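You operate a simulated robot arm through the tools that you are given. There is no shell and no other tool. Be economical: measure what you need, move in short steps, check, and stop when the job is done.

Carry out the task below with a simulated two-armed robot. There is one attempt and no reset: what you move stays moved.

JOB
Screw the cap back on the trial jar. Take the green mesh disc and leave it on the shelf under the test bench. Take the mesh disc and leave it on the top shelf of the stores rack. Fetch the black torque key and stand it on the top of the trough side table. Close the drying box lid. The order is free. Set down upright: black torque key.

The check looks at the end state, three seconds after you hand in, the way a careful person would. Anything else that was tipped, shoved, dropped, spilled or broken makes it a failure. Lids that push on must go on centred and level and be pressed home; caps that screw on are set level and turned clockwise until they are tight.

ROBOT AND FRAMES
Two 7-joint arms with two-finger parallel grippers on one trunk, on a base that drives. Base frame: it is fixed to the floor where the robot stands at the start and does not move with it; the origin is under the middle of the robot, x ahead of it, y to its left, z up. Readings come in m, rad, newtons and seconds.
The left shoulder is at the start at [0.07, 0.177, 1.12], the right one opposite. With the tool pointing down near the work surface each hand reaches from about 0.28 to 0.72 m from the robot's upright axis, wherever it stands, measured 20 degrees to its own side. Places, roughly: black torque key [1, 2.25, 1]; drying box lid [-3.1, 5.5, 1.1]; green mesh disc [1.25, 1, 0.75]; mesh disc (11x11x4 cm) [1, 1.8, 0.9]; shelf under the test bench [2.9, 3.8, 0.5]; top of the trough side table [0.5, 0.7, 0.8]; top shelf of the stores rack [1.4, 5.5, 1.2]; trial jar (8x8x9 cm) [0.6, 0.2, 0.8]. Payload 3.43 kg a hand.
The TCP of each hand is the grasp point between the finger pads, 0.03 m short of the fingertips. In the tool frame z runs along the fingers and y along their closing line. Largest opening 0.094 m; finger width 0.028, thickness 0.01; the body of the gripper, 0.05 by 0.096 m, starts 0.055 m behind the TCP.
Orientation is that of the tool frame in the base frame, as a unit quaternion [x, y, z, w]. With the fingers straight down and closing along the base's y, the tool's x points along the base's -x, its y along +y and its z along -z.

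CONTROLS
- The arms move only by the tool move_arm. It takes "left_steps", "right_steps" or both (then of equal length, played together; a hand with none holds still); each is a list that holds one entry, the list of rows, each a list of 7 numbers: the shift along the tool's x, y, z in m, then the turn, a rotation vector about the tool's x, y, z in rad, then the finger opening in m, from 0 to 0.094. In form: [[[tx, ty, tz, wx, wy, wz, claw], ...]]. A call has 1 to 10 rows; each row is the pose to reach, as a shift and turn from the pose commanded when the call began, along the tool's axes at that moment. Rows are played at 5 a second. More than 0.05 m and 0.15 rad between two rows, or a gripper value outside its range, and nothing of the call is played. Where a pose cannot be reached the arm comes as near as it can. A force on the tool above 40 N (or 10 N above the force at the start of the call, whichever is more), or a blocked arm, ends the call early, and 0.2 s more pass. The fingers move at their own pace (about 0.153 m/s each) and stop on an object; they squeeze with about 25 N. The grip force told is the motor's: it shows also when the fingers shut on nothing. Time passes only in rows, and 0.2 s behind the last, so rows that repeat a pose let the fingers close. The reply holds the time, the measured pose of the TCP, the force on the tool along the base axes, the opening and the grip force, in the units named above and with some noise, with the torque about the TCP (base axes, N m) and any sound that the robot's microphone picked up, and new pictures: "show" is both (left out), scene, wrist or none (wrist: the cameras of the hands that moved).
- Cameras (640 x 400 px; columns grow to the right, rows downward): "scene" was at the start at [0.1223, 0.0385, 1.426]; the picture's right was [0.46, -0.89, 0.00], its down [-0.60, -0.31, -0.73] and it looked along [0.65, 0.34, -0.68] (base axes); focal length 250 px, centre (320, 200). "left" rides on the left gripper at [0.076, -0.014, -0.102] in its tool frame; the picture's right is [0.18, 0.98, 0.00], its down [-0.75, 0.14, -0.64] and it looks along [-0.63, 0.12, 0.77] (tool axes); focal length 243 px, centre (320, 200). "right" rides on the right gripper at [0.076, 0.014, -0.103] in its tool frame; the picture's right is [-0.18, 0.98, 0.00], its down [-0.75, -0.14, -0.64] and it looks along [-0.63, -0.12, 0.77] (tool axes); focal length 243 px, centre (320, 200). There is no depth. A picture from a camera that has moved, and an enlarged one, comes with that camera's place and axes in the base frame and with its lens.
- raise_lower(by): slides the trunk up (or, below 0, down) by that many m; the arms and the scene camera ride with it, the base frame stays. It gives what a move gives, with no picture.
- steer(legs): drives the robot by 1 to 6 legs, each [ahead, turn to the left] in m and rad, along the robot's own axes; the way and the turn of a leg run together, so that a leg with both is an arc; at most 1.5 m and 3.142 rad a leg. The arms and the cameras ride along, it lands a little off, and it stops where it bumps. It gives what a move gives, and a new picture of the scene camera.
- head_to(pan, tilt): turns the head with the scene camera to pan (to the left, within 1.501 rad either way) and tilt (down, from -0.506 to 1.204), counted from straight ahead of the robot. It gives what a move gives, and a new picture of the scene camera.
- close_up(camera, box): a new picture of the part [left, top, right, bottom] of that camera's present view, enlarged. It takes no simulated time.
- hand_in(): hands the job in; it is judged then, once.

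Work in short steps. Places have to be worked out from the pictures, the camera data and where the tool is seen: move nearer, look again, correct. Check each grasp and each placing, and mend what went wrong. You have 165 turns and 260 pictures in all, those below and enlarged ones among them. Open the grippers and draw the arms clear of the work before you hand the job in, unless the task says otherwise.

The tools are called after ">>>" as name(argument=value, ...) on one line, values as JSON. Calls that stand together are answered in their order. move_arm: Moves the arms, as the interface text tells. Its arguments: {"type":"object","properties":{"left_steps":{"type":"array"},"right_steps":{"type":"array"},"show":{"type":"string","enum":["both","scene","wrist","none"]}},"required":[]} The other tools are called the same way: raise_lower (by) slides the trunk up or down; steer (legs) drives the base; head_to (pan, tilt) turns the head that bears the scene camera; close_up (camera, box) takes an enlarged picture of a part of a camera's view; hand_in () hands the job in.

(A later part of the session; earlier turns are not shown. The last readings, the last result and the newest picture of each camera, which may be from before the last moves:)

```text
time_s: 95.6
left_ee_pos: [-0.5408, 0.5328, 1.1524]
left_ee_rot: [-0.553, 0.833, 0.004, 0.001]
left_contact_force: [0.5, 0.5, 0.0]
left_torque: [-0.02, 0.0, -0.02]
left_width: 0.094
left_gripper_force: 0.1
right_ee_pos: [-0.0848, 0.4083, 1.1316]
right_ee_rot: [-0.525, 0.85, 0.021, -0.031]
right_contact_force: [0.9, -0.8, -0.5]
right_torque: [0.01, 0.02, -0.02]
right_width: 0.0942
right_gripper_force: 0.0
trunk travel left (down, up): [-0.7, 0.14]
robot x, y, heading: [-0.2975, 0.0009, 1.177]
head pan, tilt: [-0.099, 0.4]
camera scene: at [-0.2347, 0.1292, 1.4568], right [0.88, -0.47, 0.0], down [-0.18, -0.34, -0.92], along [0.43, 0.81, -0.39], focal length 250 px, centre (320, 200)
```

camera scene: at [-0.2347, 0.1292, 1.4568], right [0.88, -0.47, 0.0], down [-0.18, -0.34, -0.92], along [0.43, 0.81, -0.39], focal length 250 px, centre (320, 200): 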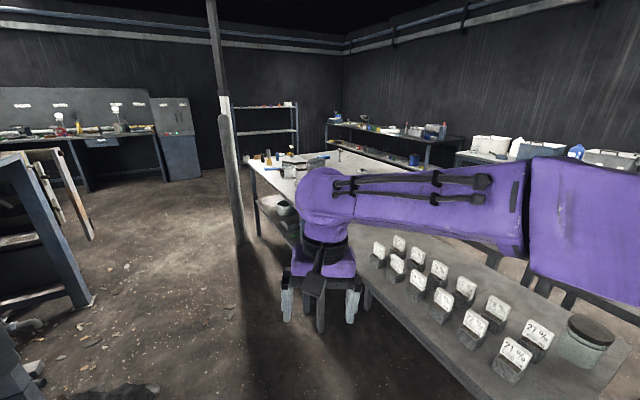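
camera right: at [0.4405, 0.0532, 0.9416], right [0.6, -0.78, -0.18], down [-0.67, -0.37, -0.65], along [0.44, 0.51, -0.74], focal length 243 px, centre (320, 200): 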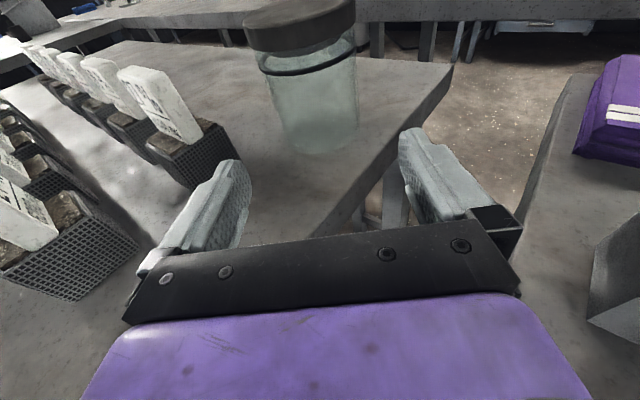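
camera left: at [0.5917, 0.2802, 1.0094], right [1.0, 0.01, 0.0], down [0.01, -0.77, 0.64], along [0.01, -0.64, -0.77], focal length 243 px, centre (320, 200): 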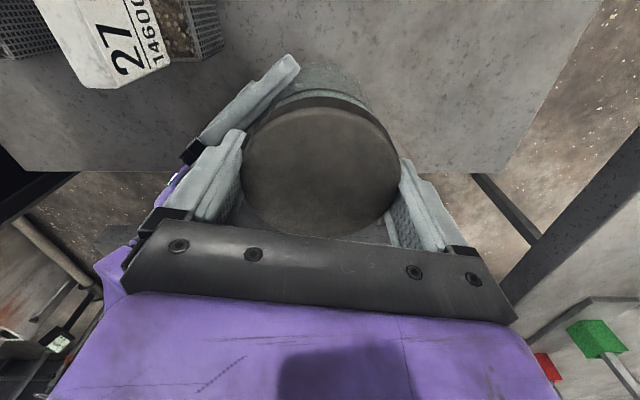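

The stores rack is at the back, the test bench along the right wall, and the cluttered table right beside the pillar. I'll drive up alongside to y≈1.5 and look at that table.

>>> steer(legs=[[0, 0.39], [1.4, 0]])

>>> head_to(pan=-1.2, tilt=0.5)

```text
time_s: 103.8
left_ee_pos: [-0.6878, 1.8248, 1.153]
left_ee_rot: [-0.696, 0.718, 0.004, 0.002]
left_contact_force: [-0.1, -0.4, 0.1]
left_torque: [-0.01, 0.02, 0.03]
left_width: 0.0941
left_gripper_force: 0.0
right_ee_pos: [-0.217, 1.8747, 1.132]
right_ee_rot: [-0.672, 0.74, 0.015, -0.034]
right_contact_force: [0.2, 0.0, 0.9]
right_torque: [-0.06, 0.01, 0.0]
right_width: 0.0943
right_gripper_force: 0.1
trunk travel left (down, up): [-0.7, 0.14]
robot x, y, heading: [-0.2679, 1.4201, 1.548]
head pan, tilt: [-0.099, 0.4]
camera scene: at [-0.2569, 1.5588, 1.4569], right [0.99, -0.12, 0.0], down [-0.05, -0.39, -0.92], along [0.11, 0.91, -0.39], focal length 250 px, centre (320, 200)
```

scene: 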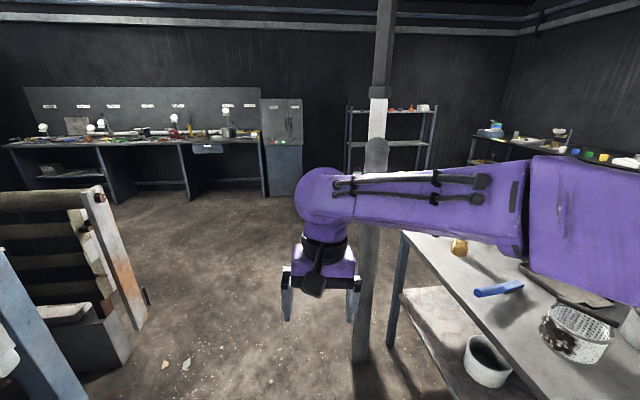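

```text
time_s: 105.1
left_ee_pos: [-0.6861, 1.8246, 1.153]
left_ee_rot: [-0.695, 0.719, 0.004, 0.002]
left_contact_force: [-0.1, 0.3, 0.9]
left_torque: [-0.03, 0.01, 0.01]
left_width: 0.0942
left_gripper_force: 0.1
right_ee_pos: [-0.2161, 1.8725, 1.1319]
right_ee_rot: [-0.672, 0.739, 0.014, -0.033]
right_contact_force: [0.4, 0.2, 0.1]
right_torque: [-0.01, 0.01, 0.03]
right_width: 0.0938
right_gripper_force: 0.1
trunk travel left (down, up): [-0.7, 0.14]
robot x, y, heading: [-0.2651, 1.4168, 1.545]
head pan, tilt: [-1.201, 0.499]
camera scene: at [-0.1828, 1.498, 1.4477], right [0.34, -0.94, 0.0], down [-0.45, -0.16, -0.88], along [0.83, 0.3, -0.48], focal length 250 px, centre (320, 200)
```

scene: 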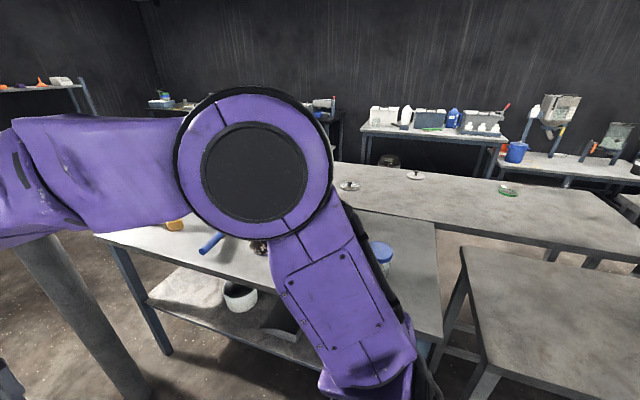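

My arm blocks the view. I'll turn right to face the table.

>>> steer(legs=[[0, -1.3]])

>>> head_to(pan=0.1, tilt=0.5)

```text
time_s: 108.8
left_ee_pos: [0.0251, 1.9223, 1.1516]
left_ee_rot: [-0.105, 0.994, 0.002, 0.003]
left_contact_force: [-0.2, -0.2, -0.4]
left_torque: [0.0, 0.01, 0.02]
left_width: 0.0941
left_gripper_force: 0.1
right_ee_pos: [0.1879, 1.4789, 1.1328]
right_ee_rot: [-0.074, 0.997, 0.032, -0.017]
right_contact_force: [0.0, -0.4, 0.5]
right_torque: [0.04, -0.03, 0.01]
right_width: 0.0941
right_gripper_force: 0.1
trunk travel left (down, up): [-0.7, 0.14]
robot x, y, heading: [-0.2688, 1.4162, 0.223]
head pan, tilt: [-1.201, 0.499]
camera scene: at [-0.17, 1.3526, 1.4477], right [-0.83, -0.56, 0.0], down [-0.27, 0.4, -0.88], along [0.49, -0.73, -0.48], focal length 250 px, centre (320, 200)
```

scene: 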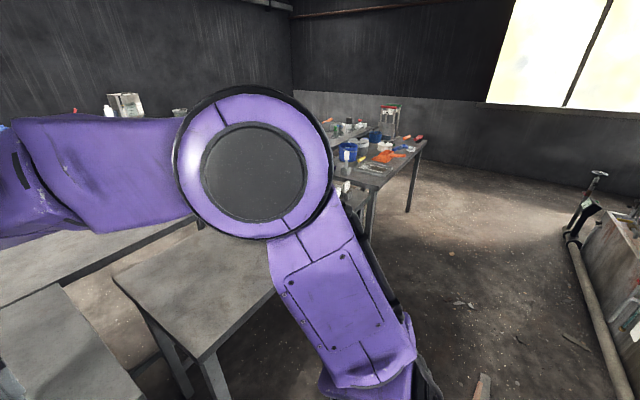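

```text
time_s: 110.3
left_ee_pos: [0.0264, 1.922, 1.152]
left_ee_rot: [-0.106, 0.994, 0.001, 0.003]
left_contact_force: [0.1, 0.8, 0.6]
left_torque: [0.02, -0.03, -0.03]
left_width: 0.0943
left_gripper_force: 0.1
right_ee_pos: [0.188, 1.4795, 1.1312]
right_ee_rot: [-0.075, 0.997, 0.033, -0.017]
right_contact_force: [-0.4, -0.4, 0.0]
right_torque: [0.0, -0.04, -0.02]
right_width: 0.0938
right_gripper_force: 0.1
trunk travel left (down, up): [-0.7, 0.14]
robot x, y, heading: [-0.2706, 1.4163, 0.225]
head pan, tilt: [0.099, 0.499]
camera scene: at [-0.1342, 1.4566, 1.4477], right [0.31, -0.95, 0.0], down [-0.45, -0.15, -0.88], along [0.83, 0.28, -0.48], focal length 250 px, centre (320, 200)
```

scene: 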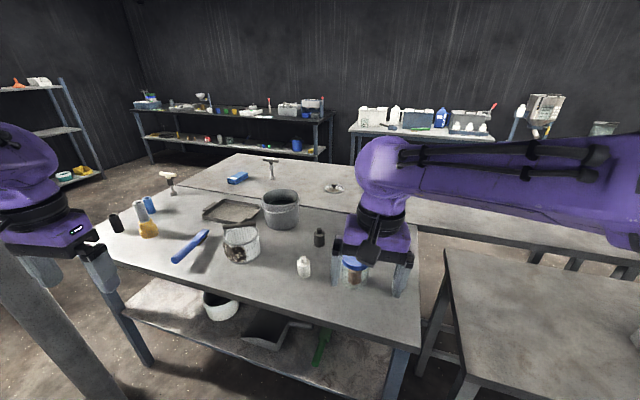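

I'll enlarge the table to identify the torque key and the mesh disc.

>>> close_up(camera="scene", box=[90, 140, 290, 265])

>>> close_up(camera="scene", box=[220, 140, 420, 290])

```text
3.20 times, centred on (190, 202) of scene
camera zoom: at [-0.1342, 1.4566, 1.4477], right [0.31, -0.95, 0.0], down [-0.45, -0.15, -0.88], along [0.83, 0.28, -0.48], focal length 801 px, centre (736, 192)
```

zoom: 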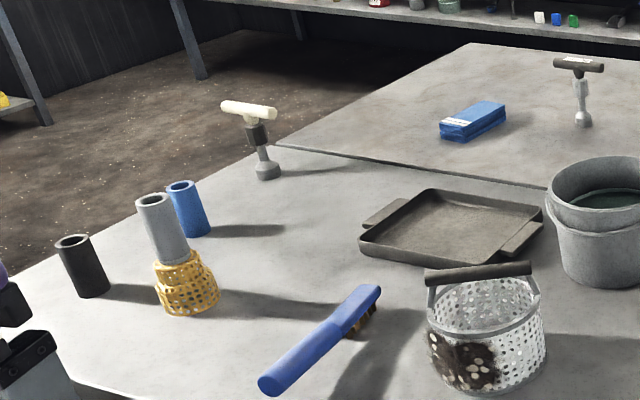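

```text
2.67 times, centred on (320, 215) of scene
camera zoom: at [-0.1342, 1.4566, 1.4477], right [0.31, -0.95, 0.0], down [-0.45, -0.15, -0.88], along [0.83, 0.28, -0.48], focal length 668 px, centre (320, 160)
```

zoom: 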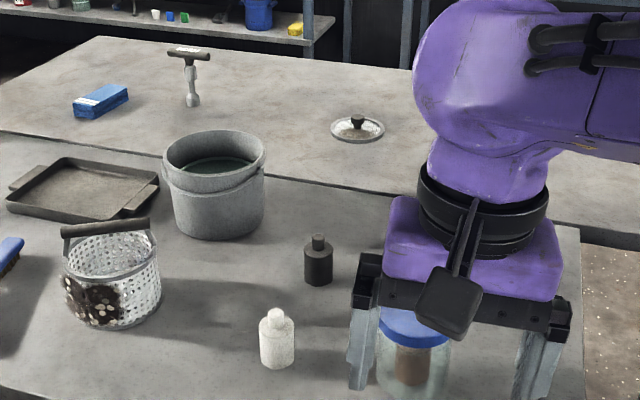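

The standing T-handled key with a black grip is near (1.16, 2.2), and the knobbed mesh disc near (1.12, 1.79). Both are on the far table (x 0.88–1.53), which I can reach from its far side. I'll drive around past the pillar.

>>> steer(legs=[[0, 1.45], [1.5, 0], [0.4, 0], [0, -1.675], [1.5, 0]])

```text
time_s: 134.5
left_ee_pos: [1.4152, 3.8664, 1.1527]
left_ee_rot: [-0.014, 1.0, 0.001, 0.003]
left_contact_force: [-0.7, 0.1, -0.8]
left_torque: [-0.02, 0.01, -0.03]
left_width: 0.0942
left_gripper_force: 0.1
right_ee_pos: [1.4939, 3.4004, 1.1313]
right_ee_rot: [0.018, 0.999, 0.034, -0.015]
right_contact_force: [-0.2, 0.0, -0.9]
right_torque: [0.05, -0.01, -0.01]
right_width: 0.0937
right_gripper_force: 0.1
trunk travel left (down, up): [-0.7, 0.14]
robot x, y, heading: [1.0325, 3.4242, 0.038]
head pan, tilt: [0.099, 0.499]
camera scene: at [1.1732, 3.4377, 1.4477], right [0.14, -0.99, 0.0], down [-0.47, -0.06, -0.88], along [0.87, 0.12, -0.48], focal length 250 px, centre (320, 200)
```

scene: 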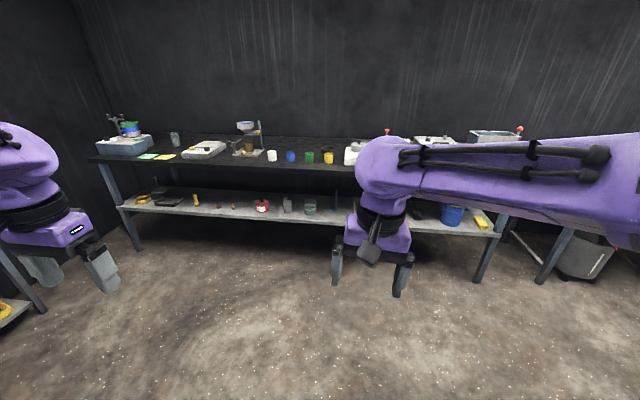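

I'm at the north end with the test bench ahead. I'll go forward, turn to face north and reverse down the aisle beside table B, then turn west to face the table.

>>> steer(legs=[[0.78, 0], [0, 1.533], [-1.25, 0]])

>>> head_to(pan=1.3, tilt=0.6)

```text
time_s: 148.5
left_ee_pos: [1.3309, 2.5846, 1.1523]
left_ee_rot: [-0.67, 0.743, 0.003, 0.001]
left_contact_force: [0.1, -0.3, -0.4]
left_torque: [0.02, 0.0, 0.01]
left_width: 0.094
left_gripper_force: 0.1
right_ee_pos: [1.8009, 2.6016, 1.133]
right_ee_rot: [-0.645, 0.763, 0.016, -0.033]
right_contact_force: [-0.1, -0.6, 0.5]
right_torque: [0.0, 0.0, -0.02]
right_width: 0.0938
right_gripper_force: 0.0
trunk travel left (down, up): [-0.7, 0.14]
robot x, y, heading: [1.7176, 2.1472, 1.472]
head pan, tilt: [0.099, 0.499]
camera scene: at [1.7218, 2.2899, 1.4477], right [1.0, 0.0, 0.0], down [0.0, -0.48, -0.88], along [0.0, 0.88, -0.48], focal length 250 px, centre (320, 200)
```

scene: 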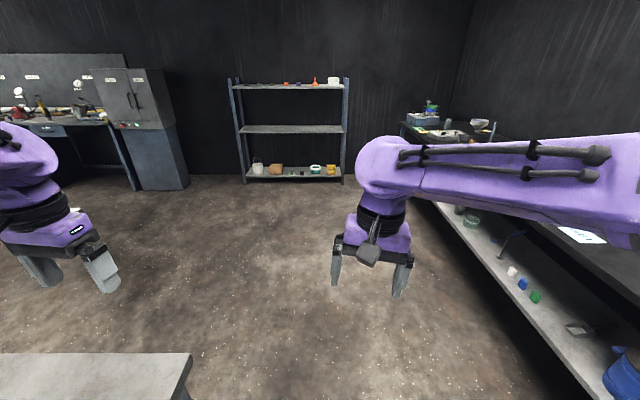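

```text
time_s: 149.9
left_ee_pos: [1.3293, 2.5843, 1.1517]
left_ee_rot: [-0.67, 0.743, 0.003, 0.002]
left_contact_force: [0.7, -0.7, -0.3]
left_torque: [0.0, -0.01, -0.06]
left_width: 0.094
left_gripper_force: 0.0
right_ee_pos: [1.8015, 2.6011, 1.1317]
right_ee_rot: [-0.645, 0.763, 0.016, -0.034]
right_contact_force: [0.3, -0.5, -1.1]
right_torque: [0.0, 0.03, 0.01]
right_width: 0.0942
right_gripper_force: 0.0
trunk travel left (down, up): [-0.7, 0.14]
robot x, y, heading: [1.7178, 2.1445, 1.472]
head pan, tilt: [1.3, 0.6]
camera scene: at [1.6396, 2.2304, 1.4386], right [0.36, 0.93, 0.0], down [0.53, -0.2, -0.83], along [-0.77, 0.3, -0.56], focal length 250 px, centre (320, 200)
```

scene: 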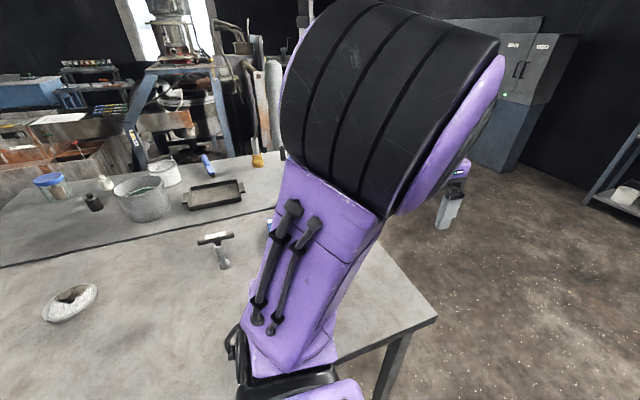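

From nearer, the key stands at about (1.01, 2.14) and the mesh disc at about (0.99, 1.73). The table edge is at x≈1.4. I'll turn to face west and look.

>>> steer(legs=[[0, 1.67]])

>>> head_to(pan=0.0, tilt=0.75)

```text
time_s: 154.4
left_ee_pos: [1.3313, 1.71, 1.1539]
left_ee_rot: [1.0, 0.008, -0.004, 0.002]
left_contact_force: [-0.6, 0.3, -0.1]
left_torque: [-0.03, 0.0, 0.04]
left_width: 0.0938
left_gripper_force: 0.0
right_ee_pos: [1.2597, 2.1766, 1.1327]
right_ee_rot: [0.999, -0.024, 0.014, 0.034]
right_contact_force: [0.2, 0.0, 0.4]
right_torque: [0.01, 0.0, 0.02]
right_width: 0.0939
right_gripper_force: 0.0
trunk travel left (down, up): [-0.7, 0.14]
robot x, y, heading: [1.7183, 2.1488, -3.121]
head pan, tilt: [1.3, 0.6]
camera scene: at [1.6457, 2.0618, 1.4386], right [-0.97, 0.24, 0.0], down [0.14, 0.55, -0.83], along [-0.2, -0.8, -0.56], focal length 250 px, centre (320, 200)
```

scene: 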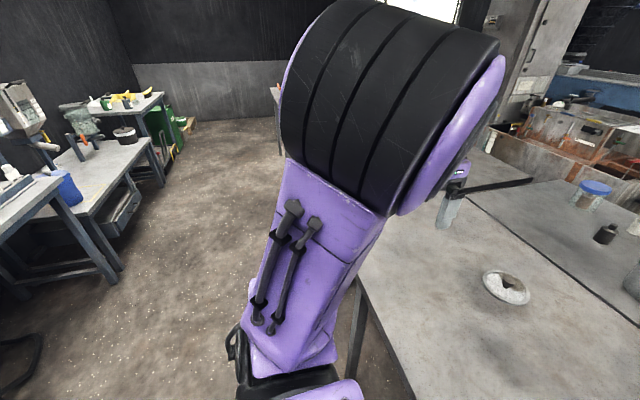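

```text
time_s: 155.9
left_ee_pos: [1.3319, 1.7109, 1.1531]
left_ee_rot: [1.0, 0.008, -0.002, 0.002]
left_contact_force: [0.5, 0.8, 0.4]
left_torque: [0.01, 0.0, -0.02]
left_width: 0.0939
left_gripper_force: 0.1
right_ee_pos: [1.2618, 2.1769, 1.1323]
right_ee_rot: [0.999, -0.024, 0.014, 0.035]
right_contact_force: [-0.2, 0.3, -0.6]
right_torque: [-0.01, -0.01, -0.02]
right_width: 0.0939
right_gripper_force: 0.1
trunk travel left (down, up): [-0.7, 0.14]
robot x, y, heading: [1.7171, 2.1482, -3.12]
head pan, tilt: [0.0, 0.75]
camera scene: at [1.5845, 2.1455, 1.4257], right [-0.02, 1.0, 0.0], down [0.68, 0.02, -0.73], along [-0.73, -0.02, -0.68], focal length 250 px, centre (320, 200)
```

scene: 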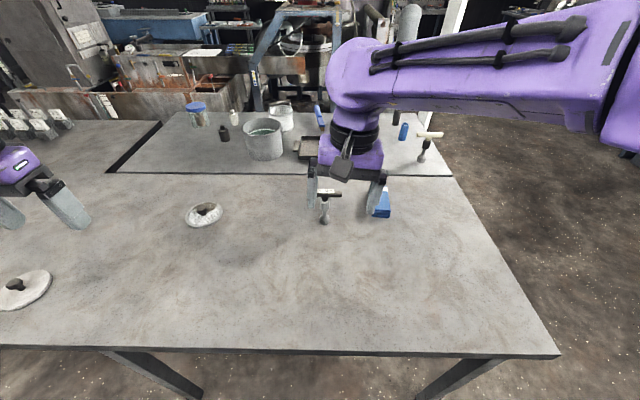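

Excellent view: the key is just ahead and the disc to its left. I'll move 10 cm closer and zoom in.

>>> steer(legs=[[0.1, 0]])

>>> close_up(camera="scene", box=[140, 180, 400, 340])

>>> close_up(camera="right", box=[0, 0, 640, 400])

```text
time_s: 157.0
left_ee_pos: [1.2351, 1.708, 1.1529]
left_ee_rot: [1.0, 0.008, -0.003, 0.002]
left_contact_force: [-0.3, -0.2, 0.2]
left_torque: [0.0, -0.02, 0.0]
left_width: 0.0942
left_gripper_force: 0.0
right_ee_pos: [1.1624, 2.1747, 1.1318]
right_ee_rot: [0.999, -0.024, 0.014, 0.034]
right_contact_force: [0.1, 0.0, 0.1]
right_torque: [0.01, -0.05, -0.01]
right_width: 0.0937
right_gripper_force: 0.1
trunk travel left (down, up): [-0.7, 0.14]
robot x, y, heading: [1.622, 2.1441, -3.118]
head pan, tilt: [0.0, 0.75]
camera scene: at [1.4871, 2.1434, 1.4258], right [-0.02, 1.0, 0.0], down [0.68, 0.02, -0.73], along [-0.73, -0.02, -0.68], focal length 250 px, centre (320, 200)
```

scene: 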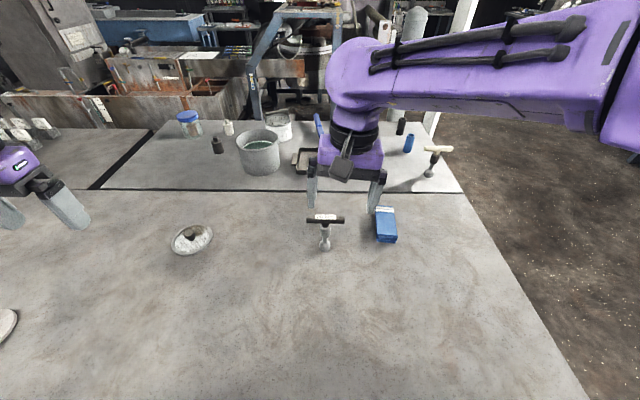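

```text
2.46 times, centred on (270, 260) of scene
camera zoom: at [1.4871, 2.1434, 1.4258], right [-0.02, 1.0, 0.0], down [0.68, 0.02, -0.73], along [-0.73, -0.02, -0.68], focal length 616 px, centre (443, 52)
```

zoom: 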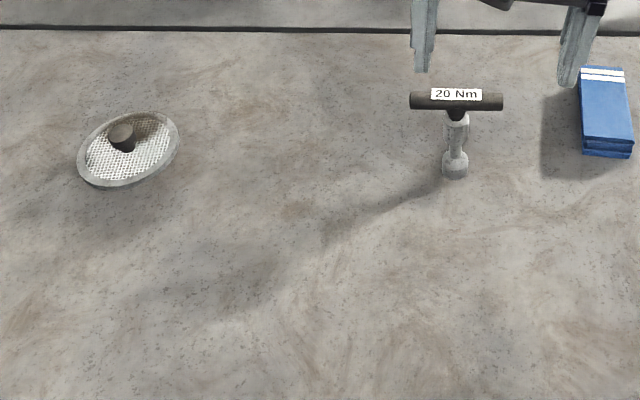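

```text
1.00 times, centred on (320, 200) of right
camera zoom: at [1.235, 2.1634, 1.2377], right [-0.23, -0.97, 0.06], down [-0.76, 0.22, 0.61], along [-0.6, 0.09, -0.79], focal length 243 px, centre (320, 200)
```

zoom: 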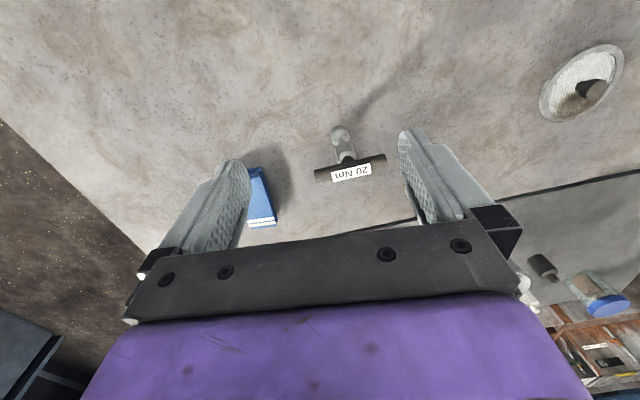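

The key's handle runs along y at z≈0.925, with the stem at about (1.032, 2.145). The right hand must turn 90° to close across the handle. I'll move it above the key while turning.

>>> move_arm(right_steps=[[[-0.013, 0.003, 0.0, 0.003, -0.007, 0.148, 0.094], [-0.026, 0.006, 0.0, 0.006, -0.015, 0.296, 0.094], [-0.039, 0.009, 0.01, 0.009, -0.022, 0.444, 0.094], [-0.052, 0.012, 0.02, 0.012, -0.029, 0.592, 0.094], [-0.065, 0.015, 0.03, 0.015, -0.036, 0.74, 0.094], [-0.078, 0.018, 0.04, 0.018, -0.044, 0.888, 0.094], [-0.091, 0.021, 0.05, 0.021, -0.051, 1.036, 0.094], [-0.104, 0.024, 0.06, 0.024, -0.058, 1.184, 0.094], [-0.117, 0.028, 0.065, 0.027, -0.066, 1.332, 0.094], [-0.1305, 0.0315, 0.0704, 0.03, -0.073, 1.478, 0.094]]], show="wrist")

>>> close_up(camera="scene", box=[240, 150, 400, 270])

```text
time_s: 159.2
left_ee_pos: [1.2332, 1.7084, 1.151]
left_ee_rot: [1.0, 0.007, -0.004, 0.001]
left_contact_force: [-0.2, 0.2, 0.0]
left_torque: [0.01, -0.02, 0.01]
left_width: 0.0943
left_gripper_force: 0.0
right_ee_pos: [1.0263, 2.1543, 1.0672]
right_ee_rot: [0.712, -0.702, 0.013, 0.012]
right_contact_force: [-0.1, 0.0, 0.3]
right_torque: [0.02, 0.01, -0.01]
right_width: 0.0937
right_gripper_force: 0.0
trunk travel left (down, up): [-0.7, 0.14]
robot x, y, heading: [1.6196, 2.1477, -3.118]
head pan, tilt: [0.0, 0.75]
camera right: at [1.012, 2.0811, 1.1715], right [-0.99, 0.17, -0.01], down [0.13, 0.78, 0.61], along [0.11, 0.6, -0.79], focal length 243 px, centre (320, 200)
```

right: 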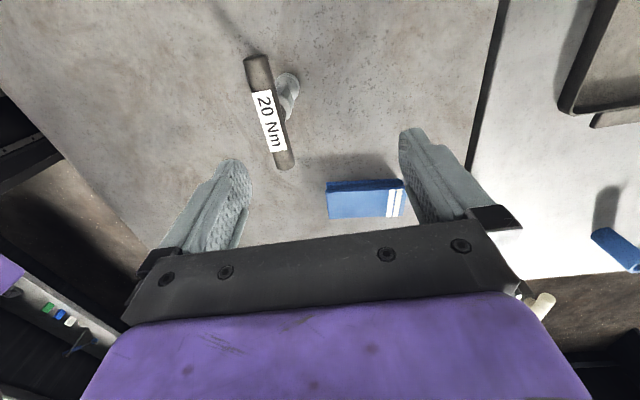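

```text
3.33 times, centred on (320, 210) of scene
camera zoom: at [1.4853, 2.1426, 1.4256], right [-0.02, 1.0, 0.0], down [0.68, 0.02, -0.73], along [-0.73, -0.02, -0.68], focal length 834 px, centre (320, 167)
```

zoom: 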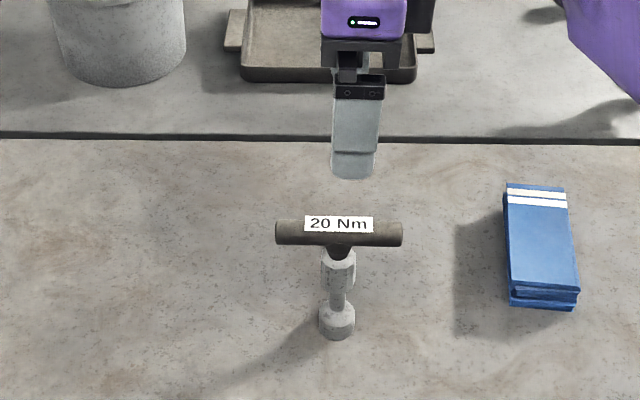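

Triangulating two views puts this tabletop at z≈0.855, with the key at (1.068, 2.143) and its handle at z≈0.97. I'll centre over it, then go partly down and check.

>>> move_arm(right_steps=[[[0.005, -0.02, 0, 0, -0.02, 0, 0.094], [0.011, -0.042, 0, 0, -0.035, 0, 0.094], [0.011, -0.042, 0.025, 0, -0.035, 0, 0.094], [0.011, -0.042, 0.045, 0, -0.035, 0, 0.094]]], show="wrist")

>>> close_up(camera="scene", box=[240, 150, 400, 270])

```text
time_s: 159.8
left_ee_pos: [1.2341, 1.7073, 1.152]
left_ee_rot: [1.0, 0.008, -0.004, 0.002]
left_contact_force: [0.3, 0.1, 0.9]
left_torque: [-0.04, 0.02, 0.0]
left_width: 0.094
left_gripper_force: 0.0
right_ee_pos: [1.0801, 2.153, 0.9799]
right_ee_rot: [0.704, -0.704, 0.067, -0.063]
right_contact_force: [-0.5, -0.2, 1.0]
right_torque: [0.0, -0.02, -0.05]
right_width: 0.0942
right_gripper_force: 0.0
trunk travel left (down, up): [-0.7, 0.14]
robot x, y, heading: [1.6259, 2.1474, -3.117]
head pan, tilt: [0.0, 0.75]
stopped in row 3 (right hand): the arm was blocked; the commanded pose is now the measured one
camera right: at [1.0477, 2.076, 1.0784], right [-0.97, 0.18, -0.18], down [0.02, 0.76, 0.65], along [0.26, 0.63, -0.74], focal length 243 px, centre (320, 200)
```

right: 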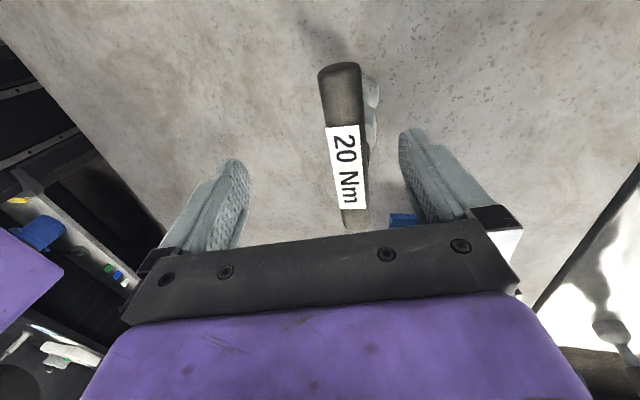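

```text
3.33 times, centred on (320, 210) of scene
camera zoom: at [1.4861, 2.1428, 1.4257], right [-0.02, 1.0, 0.0], down [0.68, 0.02, -0.73], along [-0.73, -0.02, -0.68], focal length 834 px, centre (320, 167)
```

zoom: 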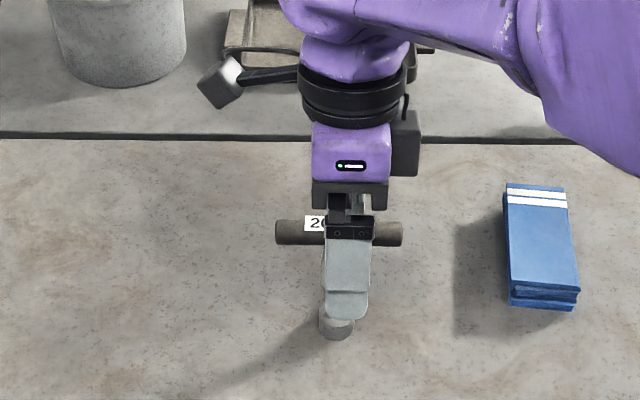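

The hand ended tilted by 0.18 rad after a blocked joint, but the fingers straddle the handle. I'll try levelling it in place.

>>> move_arm(right_steps=[[[0, 0, 0, -0.06, 0, 0, 0.094], [0, 0, 0, -0.12, 0, 0, 0.094], [0, 0, 0, -0.18, 0, 0, 0.094]]], show="wrist")

```text
time_s: 160.8
left_ee_pos: [1.2346, 1.7088, 1.1529]
left_ee_rot: [1.0, 0.007, -0.004, 0.002]
left_contact_force: [0.4, -0.1, 0.5]
left_torque: [0.02, -0.02, -0.03]
left_width: 0.0939
left_gripper_force: 0.0
right_ee_pos: [1.0874, 2.1674, 0.9399]
right_ee_rot: [-0.69, 0.721, -0.054, 0.023]
right_contact_force: [0.2, -0.5, -0.2]
right_torque: [0.02, 0.0, 0.05]
right_width: 0.0943
right_gripper_force: 0.0
trunk travel left (down, up): [-0.7, 0.14]
robot x, y, heading: [1.6217, 2.1473, -3.113]
head pan, tilt: [0.0, 0.75]
stopped in row 3 (right hand): the arm was blocked; the commanded pose is now the measured one
camera right: at [1.0584, 2.0952, 1.0437], right [-0.97, 0.22, -0.12], down [0.11, 0.78, 0.62], along [0.23, 0.59, -0.77], focal length 243 px, centre (320, 200)
```

right: 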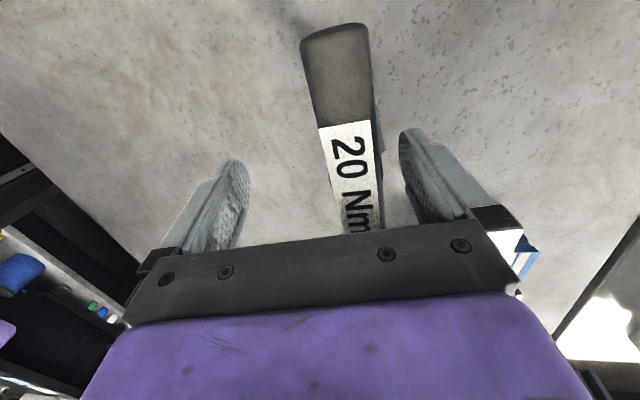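

The hand is drifting down as joints hit limits. I'll lift straight up now, before the palm touches the handle.

>>> move_arm(right_steps=[[[0, 0, -0.03, 0, 0, 0, 0.094], [0, 0, -0.06, 0, 0, 0, 0.094], [0, 0, -0.09, 0, 0, 0, 0.094], [0, 0, -0.12, 0, 0, 0, 0.094]]], show="scene")

```text
time_s: 161.8
left_ee_pos: [1.2349, 1.7086, 1.1527]
left_ee_rot: [1.0, 0.008, -0.003, 0.002]
left_contact_force: [0.6, -0.2, -0.1]
left_torque: [0.02, -0.03, -0.02]
left_width: 0.0942
left_gripper_force: 0.0
right_ee_pos: [1.079, 2.1704, 1.0595]
right_ee_rot: [-0.694, 0.718, -0.05, 0.024]
right_contact_force: [-0.8, 0.3, -0.1]
right_torque: [0.0, -0.01, 0.01]
right_width: 0.0942
right_gripper_force: 0.0
trunk travel left (down, up): [-0.7, 0.14]
robot x, y, heading: [1.6191, 2.1462, -3.124]
head pan, tilt: [0.0, 0.75]
camera scene: at [1.4869, 2.1434, 1.4257], right [-0.02, 1.0, 0.0], down [0.68, 0.02, -0.73], along [-0.73, -0.02, -0.68], focal length 250 px, centre (320, 200)
```

scene: 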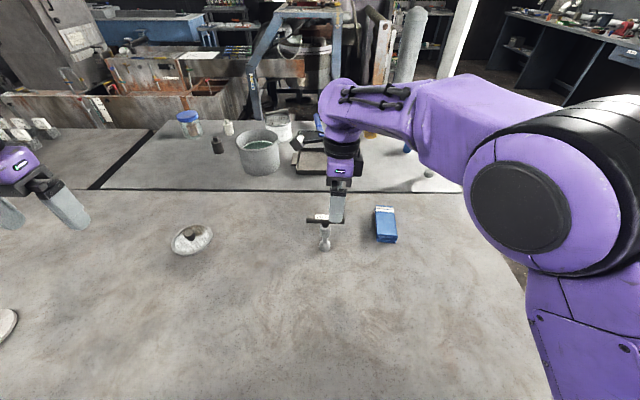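

The arm settled into a better elbow posture and the key still stands untouched. I'll level and centre the hand at this height.

>>> move_arm(right_steps=[[[0.012, 0.004, 0, -0.05, -0.018, -0.018, 0.094], [0.025, 0.008, 0, -0.104, -0.035, -0.036, 0.094], [0.025, 0.008, 0, -0.104, -0.035, -0.036, 0.094]]], show="wrist")

>>> close_up(camera="scene", box=[240, 150, 400, 270])

```text
time_s: 162.7
left_ee_pos: [1.2344, 1.7081, 1.1518]
left_ee_rot: [1.0, 0.008, -0.004, 0.001]
left_contact_force: [0.6, 1.0, -0.9]
left_torque: [-0.02, 0.02, 0.01]
left_width: 0.094
left_gripper_force: 0.0
right_ee_pos: [1.0616, 2.1609, 1.0662]
right_ee_rot: [-0.695, 0.719, -0.017, -0.012]
right_contact_force: [0.1, 1.1, -0.5]
right_torque: [-0.05, 0.02, 0.0]
right_width: 0.0939
right_gripper_force: 0.1
trunk travel left (down, up): [-0.7, 0.14]
robot x, y, heading: [1.6208, 2.1461, -3.122]
head pan, tilt: [0.0, 0.75]
camera right: at [1.0439, 2.0871, 1.1712], right [-0.98, 0.22, -0.01], down [0.16, 0.77, 0.61], along [0.14, 0.59, -0.79], focal length 243 px, centre (320, 200)
```

right: 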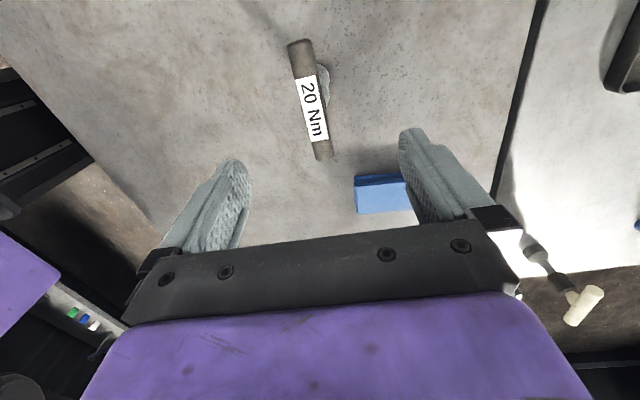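

```text
3.33 times, centred on (320, 210) of scene
camera zoom: at [1.4863, 2.1432, 1.4257], right [-0.02, 1.0, 0.0], down [0.68, 0.02, -0.73], along [-0.73, -0.02, -0.68], focal length 834 px, centre (320, 167)
```

zoom: 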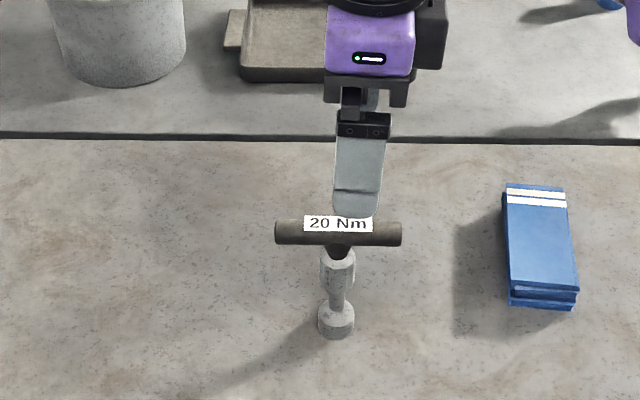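

Nearly level. I'll shift 18 mm along the handle and descend 5 cm, checking for the earlier joint trouble.

>>> move_arm(right_steps=[[[0.01, -0.003, 0, 0, 0, 0, 0.094], [0.018, -0.004, 0.01, 0, 0, 0, 0.094], [0.018, -0.004, 0.03, 0, 0, 0, 0.094], [0.018, -0.004, 0.05, 0, 0, 0, 0.094]]], show="wrist")

```text
time_s: 163.8
left_ee_pos: [1.235, 1.7085, 1.1533]
left_ee_rot: [1.0, 0.008, -0.005, 0.002]
left_contact_force: [-0.8, -0.4, 0.0]
left_torque: [0.0, 0.05, -0.02]
left_width: 0.0944
left_gripper_force: 0.1
right_ee_pos: [1.0578, 2.1472, 1.0273]
right_ee_rot: [-0.685, 0.728, -0.026, -0.027]
right_contact_force: [0.9, 0.9, 0.0]
right_torque: [-0.01, -0.01, 0.0]
right_width: 0.0938
right_gripper_force: 0.1
trunk travel left (down, up): [-0.7, 0.14]
robot x, y, heading: [1.6205, 2.1465, -3.117]
head pan, tilt: [0.0, 0.75]
stopped in row 4 (right hand): the arm was blocked; the commanded pose is now the measured one
camera right: at [1.0389, 2.0783, 1.1353], right [-0.97, 0.24, -0.02], down [0.19, 0.79, 0.58], along [0.15, 0.56, -0.81], focal length 243 px, centre (320, 200)
```

right: 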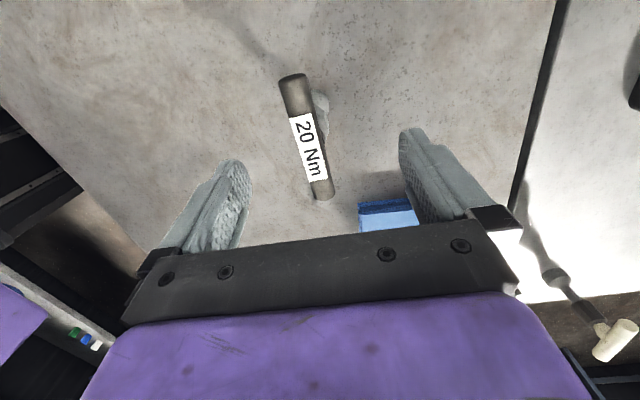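

This yaw is at a joint limit for the right arm. Mirroring the left arm's good range, counter-clockwise should work. I'll lift and rotate the hand the other way by half a turn.

>>> move_arm(right_steps=[[[0, 0, -0.03, 0, 0, 0, 0.094], [0, 0, -0.06, 0, 0, -0.15, 0.094], [0, 0, -0.08, 0, 0, -0.3, 0.094], [0, 0, -0.08, 0, 0, -0.45, 0.094], [0, 0, -0.08, 0, 0, -0.6, 0.094], [0, 0, -0.08, 0, 0, -0.75, 0.094], [0, 0, -0.08, 0, 0, -0.9, 0.094], [0, 0, -0.08, 0, 0, -1.05, 0.094], [0, 0, -0.08, 0, 0, -1.2, 0.094], [0, 0, -0.08, 0, 0, -1.35, 0.094]]], show="none")

>>> move_arm(right_steps=[[[0, 0, 0, 0, 0, -0.15, 0.094], [0, 0, 0, 0, 0, -0.3, 0.094], [0, 0, 0, 0, 0, -0.45, 0.094], [0, 0, 0, 0, 0, -0.6, 0.094], [0, 0, 0, 0, 0, -0.75, 0.094], [0, 0, 0, 0, 0, -0.9, 0.094], [0, 0, 0, 0, 0, -1.05, 0.094], [0, 0, 0, 0, 0, -1.2, 0.094], [0, 0, 0, 0, 0, -1.35, 0.094], [0, 0, 0, 0, 0, -1.5, 0.094]]], show="scene")

```text
time_s: 166.1
left_ee_pos: [1.2342, 1.7085, 1.1525]
left_ee_rot: [1.0, 0.007, -0.003, 0.002]
left_contact_force: [-0.4, 0.5, 0.3]
left_torque: [0.03, 0.02, -0.01]
left_width: 0.0938
left_gripper_force: 0.1
right_ee_pos: [1.0585, 2.1504, 1.1068]
right_ee_rot: [0.99, -0.136, 0.005, 0.034]
right_contact_force: [-0.2, -0.4, 0.1]
right_torque: [-0.03, 0.0, -0.02]
right_width: 0.0937
right_gripper_force: 0.0
trunk travel left (down, up): [-0.7, 0.14]
robot x, y, heading: [1.6196, 2.1508, -3.113]
head pan, tilt: [0.0, 0.75]
```

```text
time_s: 168.2
left_ee_pos: [1.2335, 1.7081, 1.1539]
left_ee_rot: [1.0, 0.008, -0.003, 0.002]
left_contact_force: [-0.5, -1.0, 0.5]
left_torque: [0.0, -0.01, 0.0]
left_width: 0.0942
left_gripper_force: 0.1
right_ee_pos: [1.059, 2.151, 1.1058]
right_ee_rot: [0.817, 0.576, -0.021, 0.029]
right_contact_force: [0.8, 0.0, 0.1]
right_torque: [-0.02, 0.01, -0.02]
right_width: 0.0938
right_gripper_force: 0.0
trunk travel left (down, up): [-0.7, 0.14]
robot x, y, heading: [1.6242, 2.1481, -3.122]
head pan, tilt: [0.0, 0.75]
camera scene: at [1.4863, 2.1434, 1.4257], right [-0.02, 1.0, 0.0], down [0.68, 0.02, -0.73], along [-0.73, -0.02, -0.68], focal length 250 px, centre (320, 200)
```

scene: 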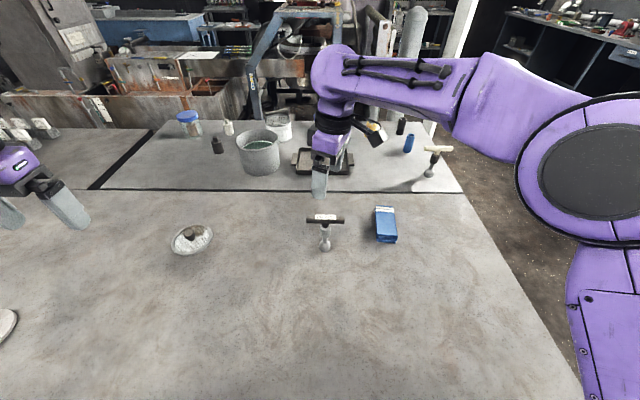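

This way the arm is comfortable. I'll finish the yaw, level it and centre over the key.

>>> move_arm(right_steps=[[[-0.002, 0.004, 0, 0.004, 0.024, -0.115, 0.094], [-0.004, 0.008, 0, 0.008, 0.048, -0.23, 0.094], [-0.0064, 0.0118, 0, 0.011, 0.071, -0.343, 0.094], [-0.0064, 0.0118, 0.03, 0.011, 0.071, -0.343, 0.094]]], show="wrist")

>>> close_up(camera="scene", box=[240, 150, 400, 270])

```text
time_s: 169.2
left_ee_pos: [1.2342, 1.7078, 1.1516]
left_ee_rot: [1.0, 0.008, -0.003, 0.001]
left_contact_force: [-1.1, 0.7, 0.5]
left_torque: [0.0, -0.01, -0.03]
left_width: 0.0939
left_gripper_force: 0.0
right_ee_pos: [1.0666, 2.1376, 1.0769]
right_ee_rot: [0.709, 0.706, -0.001, 0.0]
right_contact_force: [-0.4, -0.4, -0.2]
right_torque: [-0.02, -0.03, 0.0]
right_width: 0.0938
right_gripper_force: 0.1
trunk travel left (down, up): [-0.7, 0.14]
robot x, y, heading: [1.6221, 2.1442, -3.122]
head pan, tilt: [0.0, 0.75]
camera right: at [1.0805, 2.2136, 1.1784], right [0.98, -0.18, 0.0], down [-0.14, -0.75, 0.64], along [-0.12, -0.63, -0.77], focal length 243 px, centre (320, 200)
```

right: 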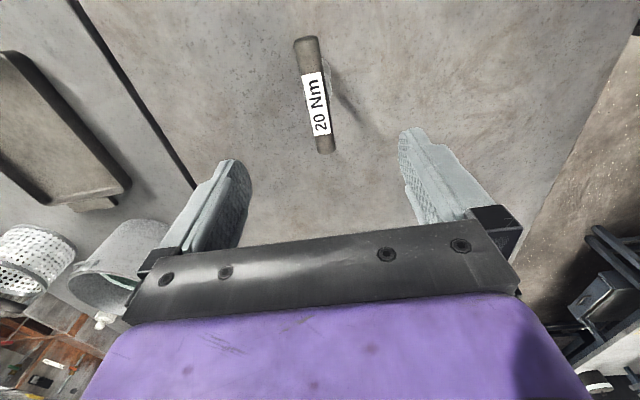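

```text
3.33 times, centred on (320, 210) of scene
camera zoom: at [1.4853, 2.1431, 1.4256], right [-0.02, 1.0, 0.0], down [0.68, 0.02, -0.73], along [-0.73, -0.02, -0.68], focal length 834 px, centre (320, 167)
```

zoom: 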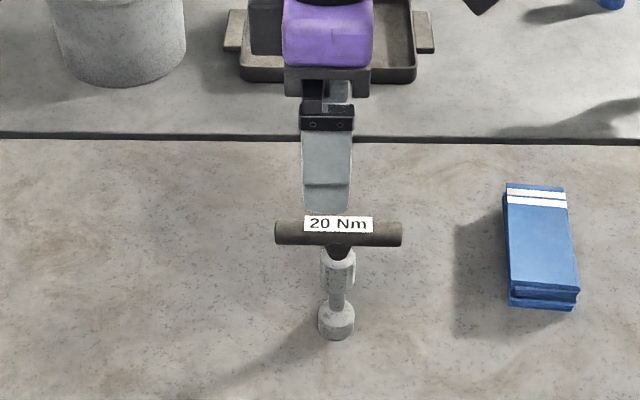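

Perfectly level. I'll shift 11 mm along the handle and descend to just above full depth, then check.

>>> move_arm(right_steps=[[[0.011, -0.002, 0.0, 0, 0, 0, 0.094], [0.011, -0.002, 0.03, 0, 0, 0, 0.094], [0.011, -0.002, 0.06, 0, 0, 0, 0.094], [0.011, -0.002, 0.085, 0, 0, 0, 0.094]]], show="wrist")

>>> close_up(camera="scene", box=[240, 150, 400, 270])

```text
time_s: 170.2
left_ee_pos: [1.2336, 1.7089, 1.1525]
left_ee_rot: [1.0, 0.008, -0.004, 0.002]
left_contact_force: [0.4, 0.6, 0.0]
left_torque: [0.01, -0.01, 0.02]
left_width: 0.0939
left_gripper_force: 0.1
right_ee_pos: [1.0653, 2.1495, 0.9921]
right_ee_rot: [0.708, 0.706, 0.001, 0.0]
right_contact_force: [0.0, -0.4, 0.1]
right_torque: [-0.01, 0.01, 0.0]
right_width: 0.0938
right_gripper_force: 0.0
trunk travel left (down, up): [-0.7, 0.14]
robot x, y, heading: [1.6199, 2.1432, -3.122]
head pan, tilt: [0.0, 0.75]
camera right: at [1.0792, 2.2252, 1.0945], right [0.98, -0.19, 0.0], down [-0.14, -0.75, 0.64], along [-0.12, -0.63, -0.77], focal length 243 px, centre (320, 200)
```

right: 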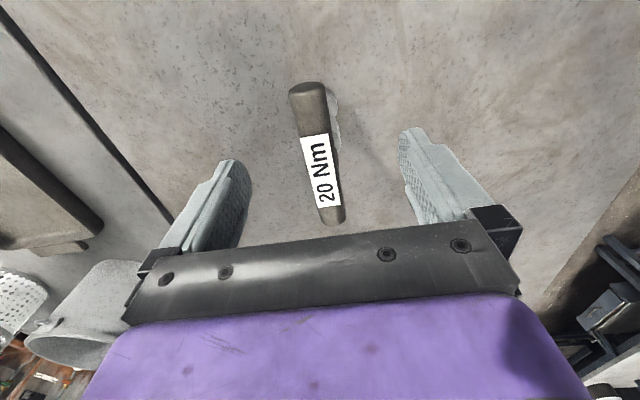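

```text
3.33 times, centred on (320, 210) of scene
camera zoom: at [1.4859, 2.1434, 1.4257], right [-0.02, 1.0, 0.0], down [0.68, 0.02, -0.73], along [-0.73, -0.02, -0.68], focal length 834 px, centre (320, 167)
```

zoom: 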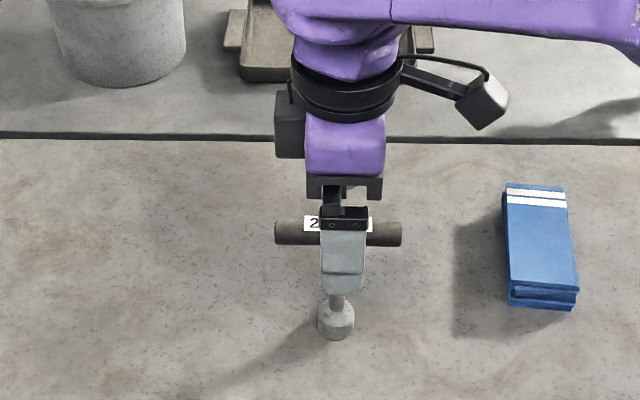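

The fingers straddle the handle well. I'll lower 1.8 cm more and close gently.

>>> move_arm(right_steps=[[[-0.002, 0, 0.018, 0, 0, 0, 0.094], [-0.002, 0, 0.018, 0, 0, 0, 0.07], [-0.002, 0, 0.018, 0, 0, 0, 0.045], [-0.002, 0, 0.018, 0, 0, 0, 0.02], [-0.002, 0, 0.018, 0, 0, 0, 0.0], [-0.002, 0, 0.018, 0, 0, 0, 0.0]]], show="wrist")

>>> close_up(camera="scene", box=[240, 150, 400, 270])

```text
time_s: 171.7
left_ee_pos: [1.2339, 1.707, 1.1526]
left_ee_rot: [1.0, 0.009, -0.003, 0.002]
left_contact_force: [-0.8, -0.1, 0.1]
left_torque: [-0.03, -0.01, -0.01]
left_width: 0.0939
left_gripper_force: 0.1
right_ee_pos: [1.0657, 2.1495, 0.9748]
right_ee_rot: [0.708, 0.707, 0.001, 0.0]
right_contact_force: [-0.2, 0.1, 0.4]
right_torque: [-0.04, 0.02, -0.01]
right_width: 0.0172
right_gripper_force: 25.4
trunk travel left (down, up): [-0.7, 0.14]
robot x, y, heading: [1.6191, 2.1491, -3.12]
head pan, tilt: [0.0, 0.75]
camera right: at [1.0791, 2.224, 1.0771], right [0.98, -0.19, 0.0], down [-0.14, -0.75, 0.64], along [-0.12, -0.63, -0.77], focal length 243 px, centre (320, 200)
```

right: 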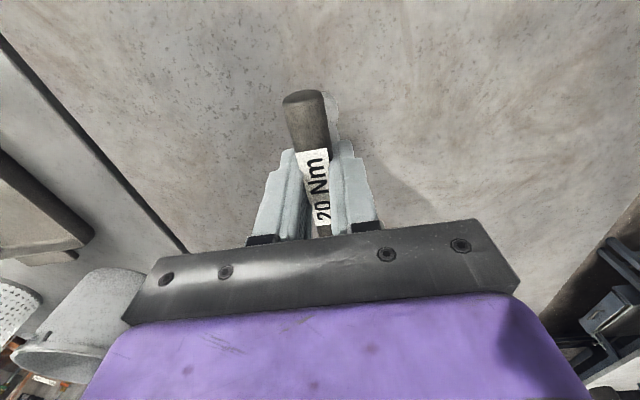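

```text
3.33 times, centred on (320, 210) of scene
camera zoom: at [1.4865, 2.1432, 1.4257], right [-0.02, 1.0, 0.0], down [0.68, 0.02, -0.73], along [-0.73, -0.02, -0.68], focal length 834 px, centre (320, 167)
```

zoom: 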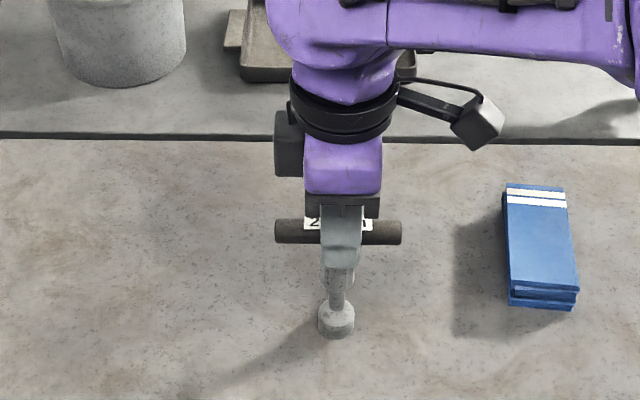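

Key gripped (0.0172). I'll lift it and watch that it hangs straight.

>>> move_arm(right_steps=[[[0, 0, -0.03, 0, 0, 0, 0], [0, 0, -0.07, 0, 0, 0, 0], [0, 0, -0.11, 0, 0, 0, 0], [0, 0, -0.15, 0, 0, 0, 0], [-0.0, 0.04, -0.18, 0, 0, 0, 0], [0, 0.08, -0.2, 0, 0, 0, 0], [0.03, 0.1, -0.22, 0, 0, 0, 0]]], show="scene")

>>> close_up(camera="scene", box=[130, 200, 290, 300])

>>> close_up(camera="left", box=[0, 0, 640, 400])

```text
time_s: 173.2
left_ee_pos: [1.2348, 1.7112, 1.1536]
left_ee_rot: [1.0, 0.008, -0.004, 0.003]
left_contact_force: [0.7, 0.2, -0.3]
left_torque: [-0.02, 0.01, 0.0]
left_width: 0.094
left_gripper_force: 0.1
right_ee_pos: [1.1666, 2.1778, 1.1917]
right_ee_rot: [0.708, 0.707, -0.001, 0.001]
right_contact_force: [0.3, 0.2, -2.3]
right_torque: [-0.04, -0.01, -0.02]
right_width: 0.0171
right_gripper_force: 24.9
trunk travel left (down, up): [-0.7, 0.14]
robot x, y, heading: [1.6224, 2.1461, -3.117]
head pan, tilt: [0.0, 0.75]
camera scene: at [1.487, 2.1461, 1.4257], right [-0.02, 1.0, 0.0], down [0.68, 0.01, -0.73], along [-0.73, -0.02, -0.68], focal length 250 px, centre (320, 200)
```

scene: 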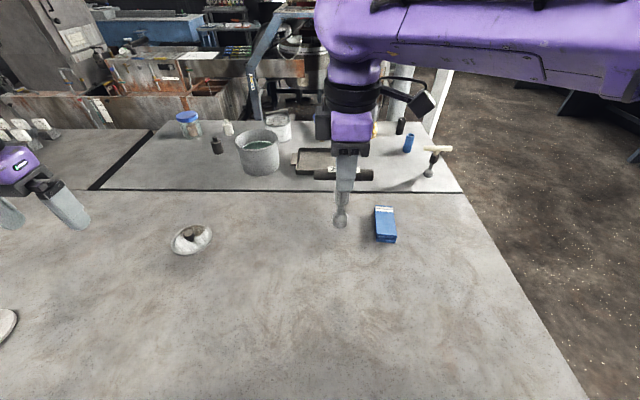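

```text
4.00 times, centred on (210, 250) of scene
camera zoom: at [1.487, 2.1461, 1.4257], right [-0.02, 1.0, 0.0], down [0.68, 0.01, -0.73], along [-0.73, -0.02, -0.68], focal length 1001 px, centre (760, 0)
```

zoom: 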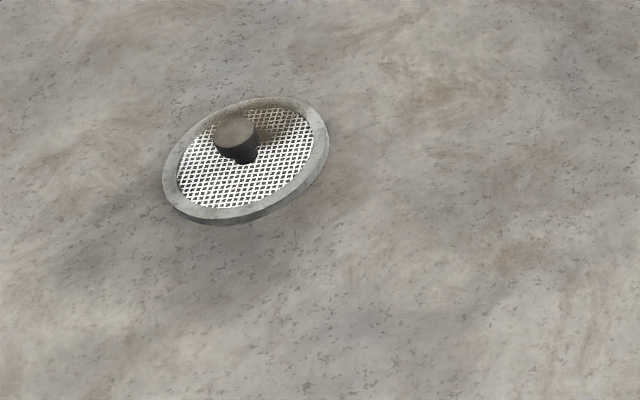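

```text
1.00 times, centred on (320, 200) of left
camera zoom: at [1.3112, 1.7282, 1.2562], right [0.2, -0.98, 0.0], down [-0.75, -0.15, 0.65], along [-0.64, -0.13, -0.76], focal length 243 px, centre (320, 200)
```

zoom: 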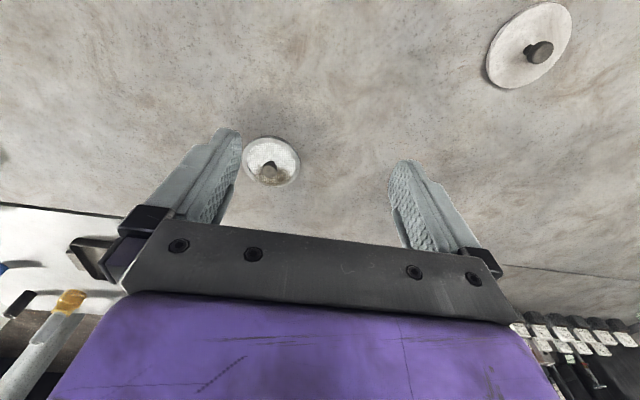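

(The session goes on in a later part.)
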